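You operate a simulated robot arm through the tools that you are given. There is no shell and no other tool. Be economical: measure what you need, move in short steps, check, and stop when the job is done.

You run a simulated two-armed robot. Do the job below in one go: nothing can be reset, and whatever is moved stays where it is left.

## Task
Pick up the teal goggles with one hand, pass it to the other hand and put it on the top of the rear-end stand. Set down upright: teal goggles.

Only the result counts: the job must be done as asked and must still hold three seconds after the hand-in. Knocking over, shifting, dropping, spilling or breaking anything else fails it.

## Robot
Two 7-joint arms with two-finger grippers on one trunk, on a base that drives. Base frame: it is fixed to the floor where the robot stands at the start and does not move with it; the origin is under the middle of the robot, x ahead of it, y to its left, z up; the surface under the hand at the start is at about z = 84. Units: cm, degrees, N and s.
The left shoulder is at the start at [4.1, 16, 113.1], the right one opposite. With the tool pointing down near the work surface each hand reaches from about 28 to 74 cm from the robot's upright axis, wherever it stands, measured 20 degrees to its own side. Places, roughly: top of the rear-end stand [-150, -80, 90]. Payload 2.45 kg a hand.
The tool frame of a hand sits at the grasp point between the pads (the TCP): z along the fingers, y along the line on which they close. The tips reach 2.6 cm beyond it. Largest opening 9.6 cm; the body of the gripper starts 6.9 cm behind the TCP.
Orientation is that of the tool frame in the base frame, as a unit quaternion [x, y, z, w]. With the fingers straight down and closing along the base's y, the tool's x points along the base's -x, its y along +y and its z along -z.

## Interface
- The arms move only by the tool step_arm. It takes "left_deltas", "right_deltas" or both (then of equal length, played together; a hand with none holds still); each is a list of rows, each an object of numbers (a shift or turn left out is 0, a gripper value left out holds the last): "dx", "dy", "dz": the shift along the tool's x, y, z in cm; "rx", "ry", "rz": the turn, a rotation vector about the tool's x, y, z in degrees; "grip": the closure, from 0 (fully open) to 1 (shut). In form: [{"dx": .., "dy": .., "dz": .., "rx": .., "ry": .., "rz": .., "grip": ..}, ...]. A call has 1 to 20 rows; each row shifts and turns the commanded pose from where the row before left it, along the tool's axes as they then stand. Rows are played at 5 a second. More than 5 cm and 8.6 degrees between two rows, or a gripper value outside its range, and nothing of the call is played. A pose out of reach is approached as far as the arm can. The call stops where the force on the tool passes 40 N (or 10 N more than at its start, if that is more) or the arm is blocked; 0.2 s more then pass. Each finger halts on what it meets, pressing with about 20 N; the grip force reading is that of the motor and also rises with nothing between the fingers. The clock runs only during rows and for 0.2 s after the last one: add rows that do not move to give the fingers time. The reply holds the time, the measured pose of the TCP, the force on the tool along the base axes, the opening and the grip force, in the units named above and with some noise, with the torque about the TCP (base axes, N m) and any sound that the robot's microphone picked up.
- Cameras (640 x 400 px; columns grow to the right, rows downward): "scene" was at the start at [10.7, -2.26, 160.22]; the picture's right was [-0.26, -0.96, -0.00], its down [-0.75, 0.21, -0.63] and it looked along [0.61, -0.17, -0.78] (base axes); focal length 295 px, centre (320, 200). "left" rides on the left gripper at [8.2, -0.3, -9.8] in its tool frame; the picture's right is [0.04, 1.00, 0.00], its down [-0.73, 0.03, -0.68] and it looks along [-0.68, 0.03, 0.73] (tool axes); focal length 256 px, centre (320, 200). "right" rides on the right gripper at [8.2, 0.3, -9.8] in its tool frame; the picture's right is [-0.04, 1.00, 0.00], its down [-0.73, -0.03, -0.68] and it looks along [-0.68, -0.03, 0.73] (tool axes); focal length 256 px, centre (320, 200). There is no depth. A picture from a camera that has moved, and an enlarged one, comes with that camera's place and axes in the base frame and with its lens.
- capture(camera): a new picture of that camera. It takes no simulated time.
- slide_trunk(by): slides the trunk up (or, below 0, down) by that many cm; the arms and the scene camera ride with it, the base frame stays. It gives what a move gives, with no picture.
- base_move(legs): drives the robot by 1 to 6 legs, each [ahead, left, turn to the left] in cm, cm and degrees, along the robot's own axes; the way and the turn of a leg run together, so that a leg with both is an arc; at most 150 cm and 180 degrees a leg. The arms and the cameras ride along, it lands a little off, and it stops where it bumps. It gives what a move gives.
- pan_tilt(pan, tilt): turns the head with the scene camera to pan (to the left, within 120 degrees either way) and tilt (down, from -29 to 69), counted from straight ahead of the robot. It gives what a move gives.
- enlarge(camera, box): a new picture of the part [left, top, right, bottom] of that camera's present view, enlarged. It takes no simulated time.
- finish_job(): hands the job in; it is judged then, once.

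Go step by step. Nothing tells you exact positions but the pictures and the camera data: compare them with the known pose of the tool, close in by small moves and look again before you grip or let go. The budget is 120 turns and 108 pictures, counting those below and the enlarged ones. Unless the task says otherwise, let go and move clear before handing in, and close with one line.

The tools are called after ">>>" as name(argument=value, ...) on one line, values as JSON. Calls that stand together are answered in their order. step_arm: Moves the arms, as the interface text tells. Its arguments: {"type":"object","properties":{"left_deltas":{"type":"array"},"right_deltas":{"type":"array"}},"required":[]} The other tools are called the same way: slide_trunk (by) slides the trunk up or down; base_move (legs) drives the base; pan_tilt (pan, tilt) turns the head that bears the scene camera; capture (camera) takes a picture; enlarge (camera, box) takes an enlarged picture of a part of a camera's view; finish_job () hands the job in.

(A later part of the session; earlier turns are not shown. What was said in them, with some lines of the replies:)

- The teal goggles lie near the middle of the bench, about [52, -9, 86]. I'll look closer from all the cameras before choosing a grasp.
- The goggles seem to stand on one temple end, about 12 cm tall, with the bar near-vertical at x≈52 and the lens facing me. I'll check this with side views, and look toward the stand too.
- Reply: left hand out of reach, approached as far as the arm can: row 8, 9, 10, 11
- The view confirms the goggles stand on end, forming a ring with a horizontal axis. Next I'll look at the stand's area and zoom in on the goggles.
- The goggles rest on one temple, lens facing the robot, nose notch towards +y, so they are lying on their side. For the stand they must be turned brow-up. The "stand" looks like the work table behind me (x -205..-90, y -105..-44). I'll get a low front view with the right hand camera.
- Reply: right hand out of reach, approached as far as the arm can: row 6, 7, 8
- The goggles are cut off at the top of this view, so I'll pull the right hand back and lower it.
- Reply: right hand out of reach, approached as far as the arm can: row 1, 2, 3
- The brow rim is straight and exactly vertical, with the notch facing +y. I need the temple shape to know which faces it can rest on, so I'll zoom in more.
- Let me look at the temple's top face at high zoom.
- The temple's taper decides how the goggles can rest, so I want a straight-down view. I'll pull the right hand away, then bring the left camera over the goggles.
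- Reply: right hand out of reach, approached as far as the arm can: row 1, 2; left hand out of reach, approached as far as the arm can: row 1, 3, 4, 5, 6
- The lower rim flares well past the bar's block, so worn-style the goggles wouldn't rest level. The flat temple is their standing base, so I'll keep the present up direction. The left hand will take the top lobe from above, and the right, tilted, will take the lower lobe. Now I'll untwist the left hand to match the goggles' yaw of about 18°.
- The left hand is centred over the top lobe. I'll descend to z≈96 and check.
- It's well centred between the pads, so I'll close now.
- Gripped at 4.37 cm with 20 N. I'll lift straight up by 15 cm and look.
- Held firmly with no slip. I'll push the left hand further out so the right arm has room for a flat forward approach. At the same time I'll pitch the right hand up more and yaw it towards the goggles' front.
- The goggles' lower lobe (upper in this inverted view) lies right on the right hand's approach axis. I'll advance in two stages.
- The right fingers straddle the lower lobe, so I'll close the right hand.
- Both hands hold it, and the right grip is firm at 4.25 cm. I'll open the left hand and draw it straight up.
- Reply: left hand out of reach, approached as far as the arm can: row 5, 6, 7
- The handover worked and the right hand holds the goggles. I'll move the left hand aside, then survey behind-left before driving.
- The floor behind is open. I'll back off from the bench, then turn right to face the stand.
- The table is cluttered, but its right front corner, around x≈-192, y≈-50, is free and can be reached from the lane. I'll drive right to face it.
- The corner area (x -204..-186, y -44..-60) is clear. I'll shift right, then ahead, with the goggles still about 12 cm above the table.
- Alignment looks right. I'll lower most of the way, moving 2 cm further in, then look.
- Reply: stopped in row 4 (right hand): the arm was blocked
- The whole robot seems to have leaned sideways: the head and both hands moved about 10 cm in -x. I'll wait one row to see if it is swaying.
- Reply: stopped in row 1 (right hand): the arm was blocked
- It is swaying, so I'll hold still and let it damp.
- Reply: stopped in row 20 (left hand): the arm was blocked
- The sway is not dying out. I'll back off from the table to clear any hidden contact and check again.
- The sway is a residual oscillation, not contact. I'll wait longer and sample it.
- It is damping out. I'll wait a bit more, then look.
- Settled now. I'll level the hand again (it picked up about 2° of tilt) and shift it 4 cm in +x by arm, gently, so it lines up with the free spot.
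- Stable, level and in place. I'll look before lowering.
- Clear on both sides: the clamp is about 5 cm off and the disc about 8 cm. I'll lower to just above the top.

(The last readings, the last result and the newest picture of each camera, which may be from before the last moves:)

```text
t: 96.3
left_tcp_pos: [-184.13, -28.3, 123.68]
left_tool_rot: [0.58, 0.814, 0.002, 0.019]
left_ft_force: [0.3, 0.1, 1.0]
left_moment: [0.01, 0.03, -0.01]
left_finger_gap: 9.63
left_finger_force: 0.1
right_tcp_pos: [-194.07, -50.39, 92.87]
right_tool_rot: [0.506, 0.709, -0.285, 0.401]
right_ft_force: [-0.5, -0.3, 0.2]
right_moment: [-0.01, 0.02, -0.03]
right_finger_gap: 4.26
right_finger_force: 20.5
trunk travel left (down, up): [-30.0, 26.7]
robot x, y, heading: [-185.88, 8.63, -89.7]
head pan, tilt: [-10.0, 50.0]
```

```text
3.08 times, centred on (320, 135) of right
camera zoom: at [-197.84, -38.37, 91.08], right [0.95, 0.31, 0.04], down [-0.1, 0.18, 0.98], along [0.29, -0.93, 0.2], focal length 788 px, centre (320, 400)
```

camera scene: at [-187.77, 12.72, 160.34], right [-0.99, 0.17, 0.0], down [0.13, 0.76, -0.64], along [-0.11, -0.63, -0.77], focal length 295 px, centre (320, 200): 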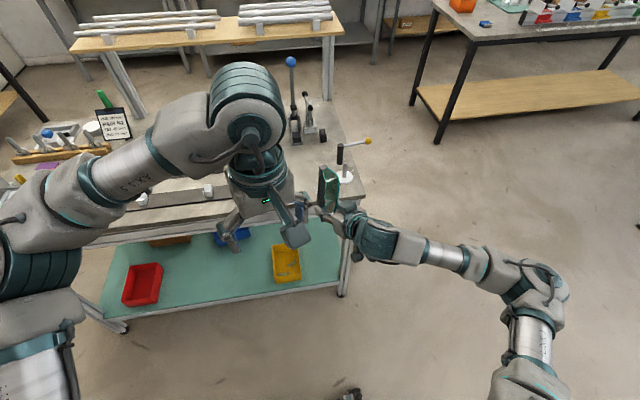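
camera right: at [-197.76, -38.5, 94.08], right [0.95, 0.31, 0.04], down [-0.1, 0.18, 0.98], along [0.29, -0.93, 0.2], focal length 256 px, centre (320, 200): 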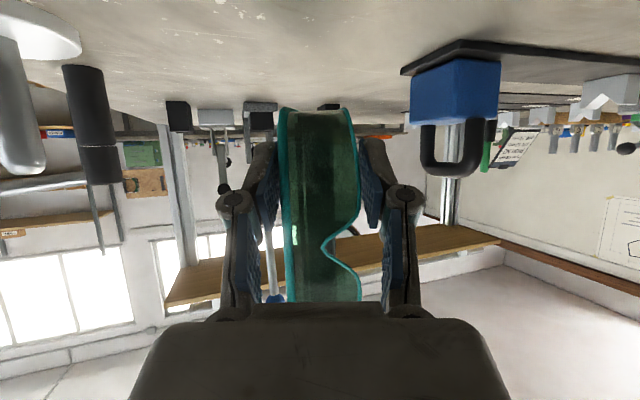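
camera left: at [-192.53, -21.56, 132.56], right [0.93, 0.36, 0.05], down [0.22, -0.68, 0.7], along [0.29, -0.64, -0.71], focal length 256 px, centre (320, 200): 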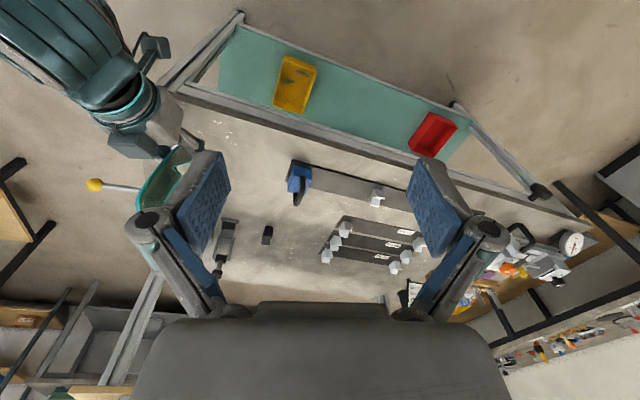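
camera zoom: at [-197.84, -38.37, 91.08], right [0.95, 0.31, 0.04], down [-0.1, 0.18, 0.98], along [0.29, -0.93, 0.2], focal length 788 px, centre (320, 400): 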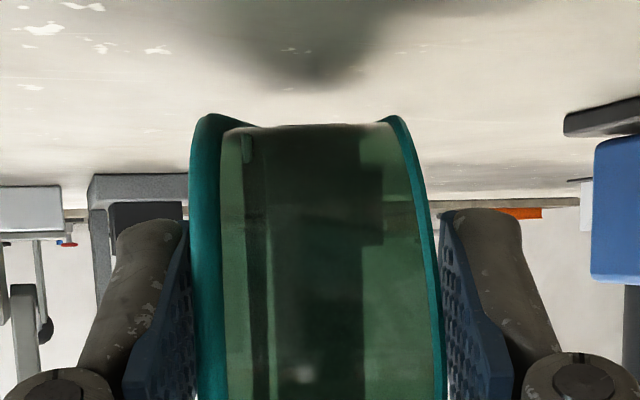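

The goggles' shadow is closing in, with roughly half a centimetre left. I'll keep descending finely.

>>> step_arm(right_deltas=[{"dx": 0.17, "dz": 0.104}, {"dx": 0.17, "dz": 0.104}, {}])

>>> step_arm(right_deltas=[{"dx": 0.085, "dz": 0.052}, {}])

>>> enlarge(camera="right", box=[220, 70, 420, 200])

```text
t: 97.1
left_tcp_pos: [-184.27, -28.19, 123.54]
left_tool_rot: [0.58, 0.814, 0.002, 0.019]
left_ft_force: [0.3, -1.0, -0.3]
left_moment: [0.0, -0.01, 0.0]
left_finger_gap: 9.61
left_finger_force: 0.0
right_tcp_pos: [-194.12, -50.62, 92.41]
right_tool_rot: [0.505, 0.709, -0.285, 0.401]
right_ft_force: [0.7, 0.3, -0.7]
right_moment: [0.0, 0.0, -0.02]
right_finger_gap: 4.25
right_finger_force: 19.9
trunk travel left (down, up): [-30.0, 26.7]
robot x, y, heading: [-186.44, 8.59, -90.0]
head pan, tilt: [-10.0, 50.0]
```

```text
t: 97.7
left_tcp_pos: [-184.2, -28.31, 123.63]
left_tool_rot: [0.58, 0.814, 0.002, 0.019]
left_ft_force: [-0.2, 0.1, -0.3]
left_moment: [-0.03, 0.02, 0.03]
left_finger_gap: 9.58
left_finger_force: 0.1
right_tcp_pos: [-193.99, -50.4, 92.55]
right_tool_rot: [0.506, 0.709, -0.284, 0.401]
right_ft_force: [0.5, 0.4, -0.2]
right_moment: [0.0, -0.01, -0.02]
right_finger_gap: 4.25
right_finger_force: 19.6
trunk travel left (down, up): [-30.0, 26.7]
robot x, y, heading: [-185.87, 8.31, -89.7]
head pan, tilt: [-10.0, 50.0]
```

```text
3.08 times, centred on (320, 135) of right
camera zoom: at [-197.86, -38.43, 90.59], right [0.95, 0.31, 0.04], down [-0.1, 0.18, 0.98], along [0.29, -0.93, 0.2], focal length 788 px, centre (320, 400)
```

zoom: 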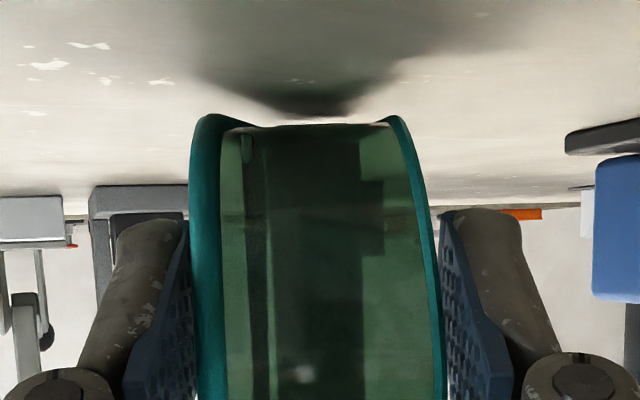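

>>> step_arm(right_deltas=[{"dx": 0.085, "dz": 0.052}, {"dx": 0.085, "dz": 0.052}, {}])

>>> step_arm(right_deltas=[{"dx": 0.085, "dz": 0.052}, {}])

>>> enlarge(camera="right", box=[220, 70, 420, 200])

```text
t: 98.5
left_tcp_pos: [-184.17, -28.31, 123.73]
left_tool_rot: [0.58, 0.814, 0.002, 0.018]
left_ft_force: [1.0, 0.0, -0.1]
left_moment: [0.01, 0.01, 0.01]
left_finger_gap: 9.6
left_finger_force: 0.0
right_tcp_pos: [-194.07, -50.47, 92.29]
right_tool_rot: [0.506, 0.709, -0.285, 0.401]
right_ft_force: [-0.6, -1.0, -0.1]
right_moment: [-0.04, 0.01, -0.01]
right_finger_gap: 4.28
right_finger_force: 19.9
trunk travel left (down, up): [-30.0, 26.7]
robot x, y, heading: [-185.97, 8.35, -89.8]
head pan, tilt: [-10.0, 50.0]
```

```text
t: 99.1
left_tcp_pos: [-184.21, -28.26, 123.71]
left_tool_rot: [0.58, 0.815, 0.001, 0.019]
left_ft_force: [0.0, -0.3, -0.5]
left_moment: [-0.01, -0.02, -0.03]
left_finger_gap: 9.61
left_finger_force: 0.1
right_tcp_pos: [-194.03, -50.54, 92.2]
right_tool_rot: [0.505, 0.709, -0.285, 0.401]
right_ft_force: [-1.3, 0.2, 3.1]
right_moment: [-0.07, 0.09, -0.03]
right_finger_gap: 4.25
right_finger_force: 19.7
trunk travel left (down, up): [-30.0, 26.7]
robot x, y, heading: [-186.1, 8.48, -89.8]
head pan, tilt: [-10.0, 50.0]
```

```text
3.08 times, centred on (320, 135) of right
camera zoom: at [-197.83, -38.44, 90.34], right [0.95, 0.31, 0.04], down [-0.1, 0.18, 0.98], along [0.29, -0.93, 0.2], focal length 788 px, centre (320, 400)
```

zoom: 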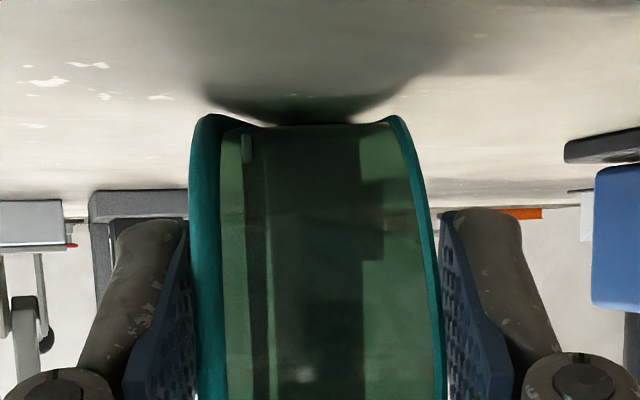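

Contact has been made at about 3 N. I'll press down another millimetre to seat it, then open slowly.

>>> step_arm(right_deltas=[{"dx": 0.085, "dz": 0.052}, {}])

```text
t: 99.7
left_tcp_pos: [-184.14, -28.18, 123.55]
left_tool_rot: [0.58, 0.814, 0.001, 0.019]
left_ft_force: [0.5, 0.1, -0.5]
left_moment: [0.01, -0.01, -0.01]
left_finger_gap: 9.6
left_finger_force: 0.0
right_tcp_pos: [-194.1, -50.33, 92.29]
right_tool_rot: [0.505, 0.709, -0.285, 0.402]
right_ft_force: [-1.9, -2.9, 8.4]
right_moment: [-0.14, 0.09, -0.03]
right_finger_gap: 4.25
right_finger_force: 19.8
trunk travel left (down, up): [-30.0, 26.7]
robot x, y, heading: [-186.07, 8.51, -89.6]
head pan, tilt: [-10.0, 50.0]
```

>>> step_arm(right_deltas=[{"grip": 0.54}, {"grip": 0.5}, {"grip": 0.45}, {"grip": 0.35}, {"grip": 0.25}, {"grip": 0.15}, {}])

>>> enlarge(camera="right", box=[200, 70, 440, 320])

>>> enlarge(camera="scene", box=[260, 140, 380, 240])

```text
t: 101.3
left_tcp_pos: [-184.18, -28.3, 123.61]
left_tool_rot: [0.581, 0.814, 0.002, 0.019]
left_ft_force: [0.7, -0.3, 0.1]
left_moment: [0.01, 0.0, 0.01]
left_finger_gap: 9.57
left_finger_force: 0.1
right_tcp_pos: [-193.96, -50.39, 92.09]
right_tool_rot: [0.506, 0.709, -0.285, 0.401]
right_ft_force: [0.1, -0.1, 0.5]
right_moment: [0.01, -0.01, 0.01]
right_finger_gap: 8.18
right_finger_force: 0.0
trunk travel left (down, up): [-30.0, 26.7]
robot x, y, heading: [-186.28, 8.53, -89.8]
head pan, tilt: [-10.0, 50.0]
```

```text
1.60 times, centred on (320, 195) of right
camera zoom: at [-197.78, -38.43, 90.22], right [0.95, 0.31, 0.04], down [-0.1, 0.18, 0.98], along [0.29, -0.93, 0.2], focal length 410 px, centre (320, 208)
```

zoom: 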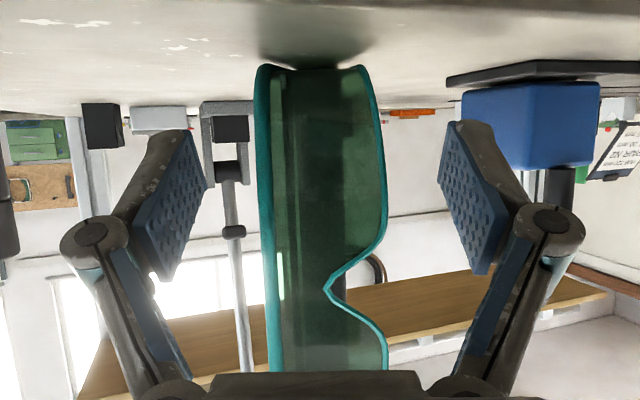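

```text
4.00 times, centred on (320, 190) of scene
camera zoom: at [-187.63, -2.7, 160.34], right [-0.99, 0.17, 0.0], down [0.13, 0.76, -0.64], along [-0.11, -0.63, -0.77], focal length 1181 px, centre (320, 240)
```

zoom: 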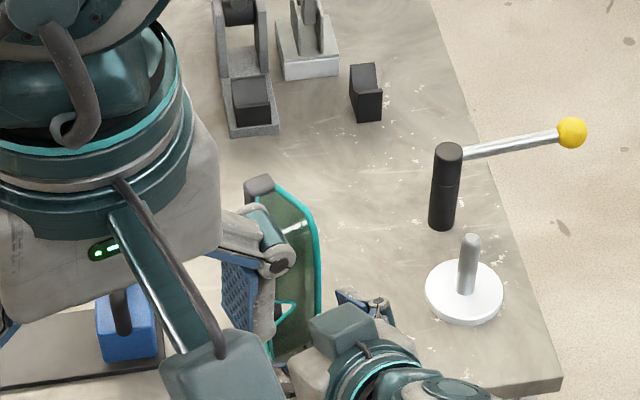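

The goggles stand on their own. I'll draw the right hand straight back out along its axis, then reverse the base.

>>> step_arm(right_deltas=[{"dz": -1.5}, {"dz": -2}, {"dz": -2}, {"dz": -2}, {"dz": -1.5}, {}])

>>> capture(camera="right")

```text
t: 102.7
left_tcp_pos: [-184.09, -28.37, 123.68]
left_tool_rot: [0.581, 0.814, 0.002, 0.019]
left_ft_force: [0.5, -0.4, -0.3]
left_moment: [0.0, 0.02, -0.01]
left_finger_gap: 9.61
left_finger_force: 0.1
right_tcp_pos: [-196.52, -43.26, 96.81]
right_tool_rot: [0.505, 0.709, -0.285, 0.402]
right_ft_force: [-0.1, -0.5, 0.5]
right_moment: [-0.03, -0.03, 0.01]
right_finger_gap: 8.15
right_finger_force: 0.0
trunk travel left (down, up): [-30.0, 26.7]
robot x, y, heading: [-186.02, 8.8, -89.6]
head pan, tilt: [-10.0, 50.0]
```

```text
42 pictures are left
camera right: at [-200.33, -31.25, 94.89], right [0.95, 0.31, 0.04], down [-0.1, 0.18, 0.98], along [0.29, -0.93, 0.2], focal length 256 px, centre (320, 200)
```

right: 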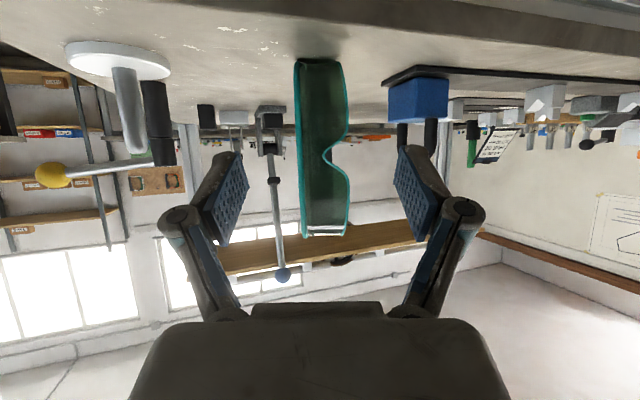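

Standing upright and free of the hand. I'll reverse the base and check once more from a distance.

>>> base_move(legs=[[-25, 0, 0]])

>>> enlarge(camera="scene", box=[200, 80, 420, 280])

>>> capture(camera="right")

```text
t: 104.5
left_tcp_pos: [-184.25, -3.54, 123.59]
left_tool_rot: [0.579, 0.815, 0.002, 0.018]
left_ft_force: [-0.8, 0.4, -0.1]
left_moment: [0.0, 0.02, 0.02]
left_finger_gap: 9.63
left_finger_force: 0.0
right_tcp_pos: [-196.45, -18.6, 96.67]
right_tool_rot: [0.503, 0.711, -0.283, 0.402]
right_ft_force: [0.0, -0.5, -0.2]
right_moment: [-0.01, 0.0, -0.03]
right_finger_gap: 8.16
right_finger_force: 0.1
trunk travel left (down, up): [-30.0, 26.7]
robot x, y, heading: [-186.38, 33.25, -89.0]
head pan, tilt: [-10.0, 50.0]
```

```text
2.00 times, centred on (310, 180) of scene
camera zoom: at [-187.79, 21.98, 160.33], right [-0.99, 0.16, 0.0], down [0.13, 0.76, -0.64], along [-0.1, -0.63, -0.77], focal length 590 px, centre (340, 240)
```

zoom: 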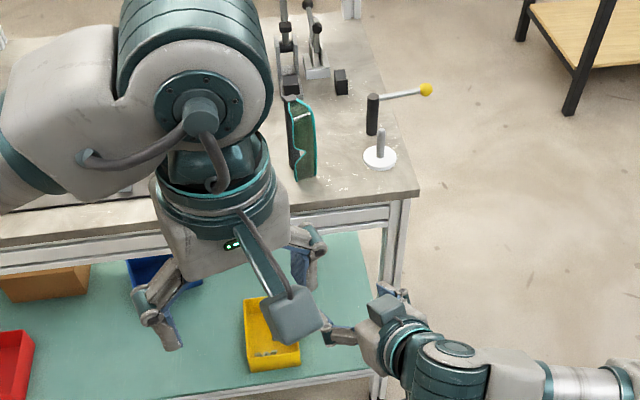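

```text
40 pictures are left
camera right: at [-200.29, -6.61, 94.87], right [0.95, 0.31, 0.04], down [-0.1, 0.18, 0.98], along [0.3, -0.93, 0.2], focal length 256 px, centre (320, 200)
```

right: 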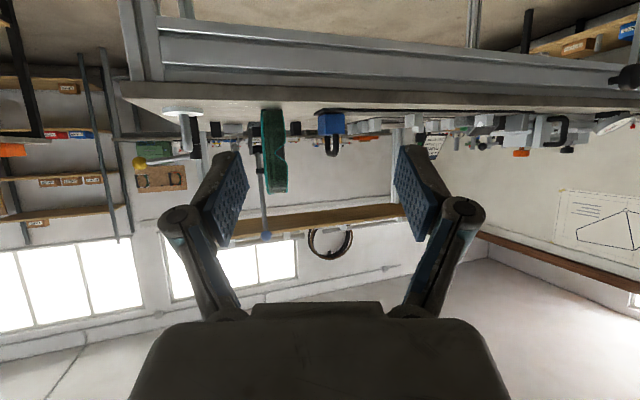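

The goggles stand steadily on the stand's top, nothing else there has moved, and the robot is clear. I'm handing the job in.

>>> finish_job()

```text
The job is handed in.
```

The teal goggles were picked up by the left hand, passed to the right, and now stand on the free front corner of the rear-end stand's top, with both hands clear. I took "upright" to mean standing on the temple end, as they stood at the start, because they would not rest level the way they are worn.
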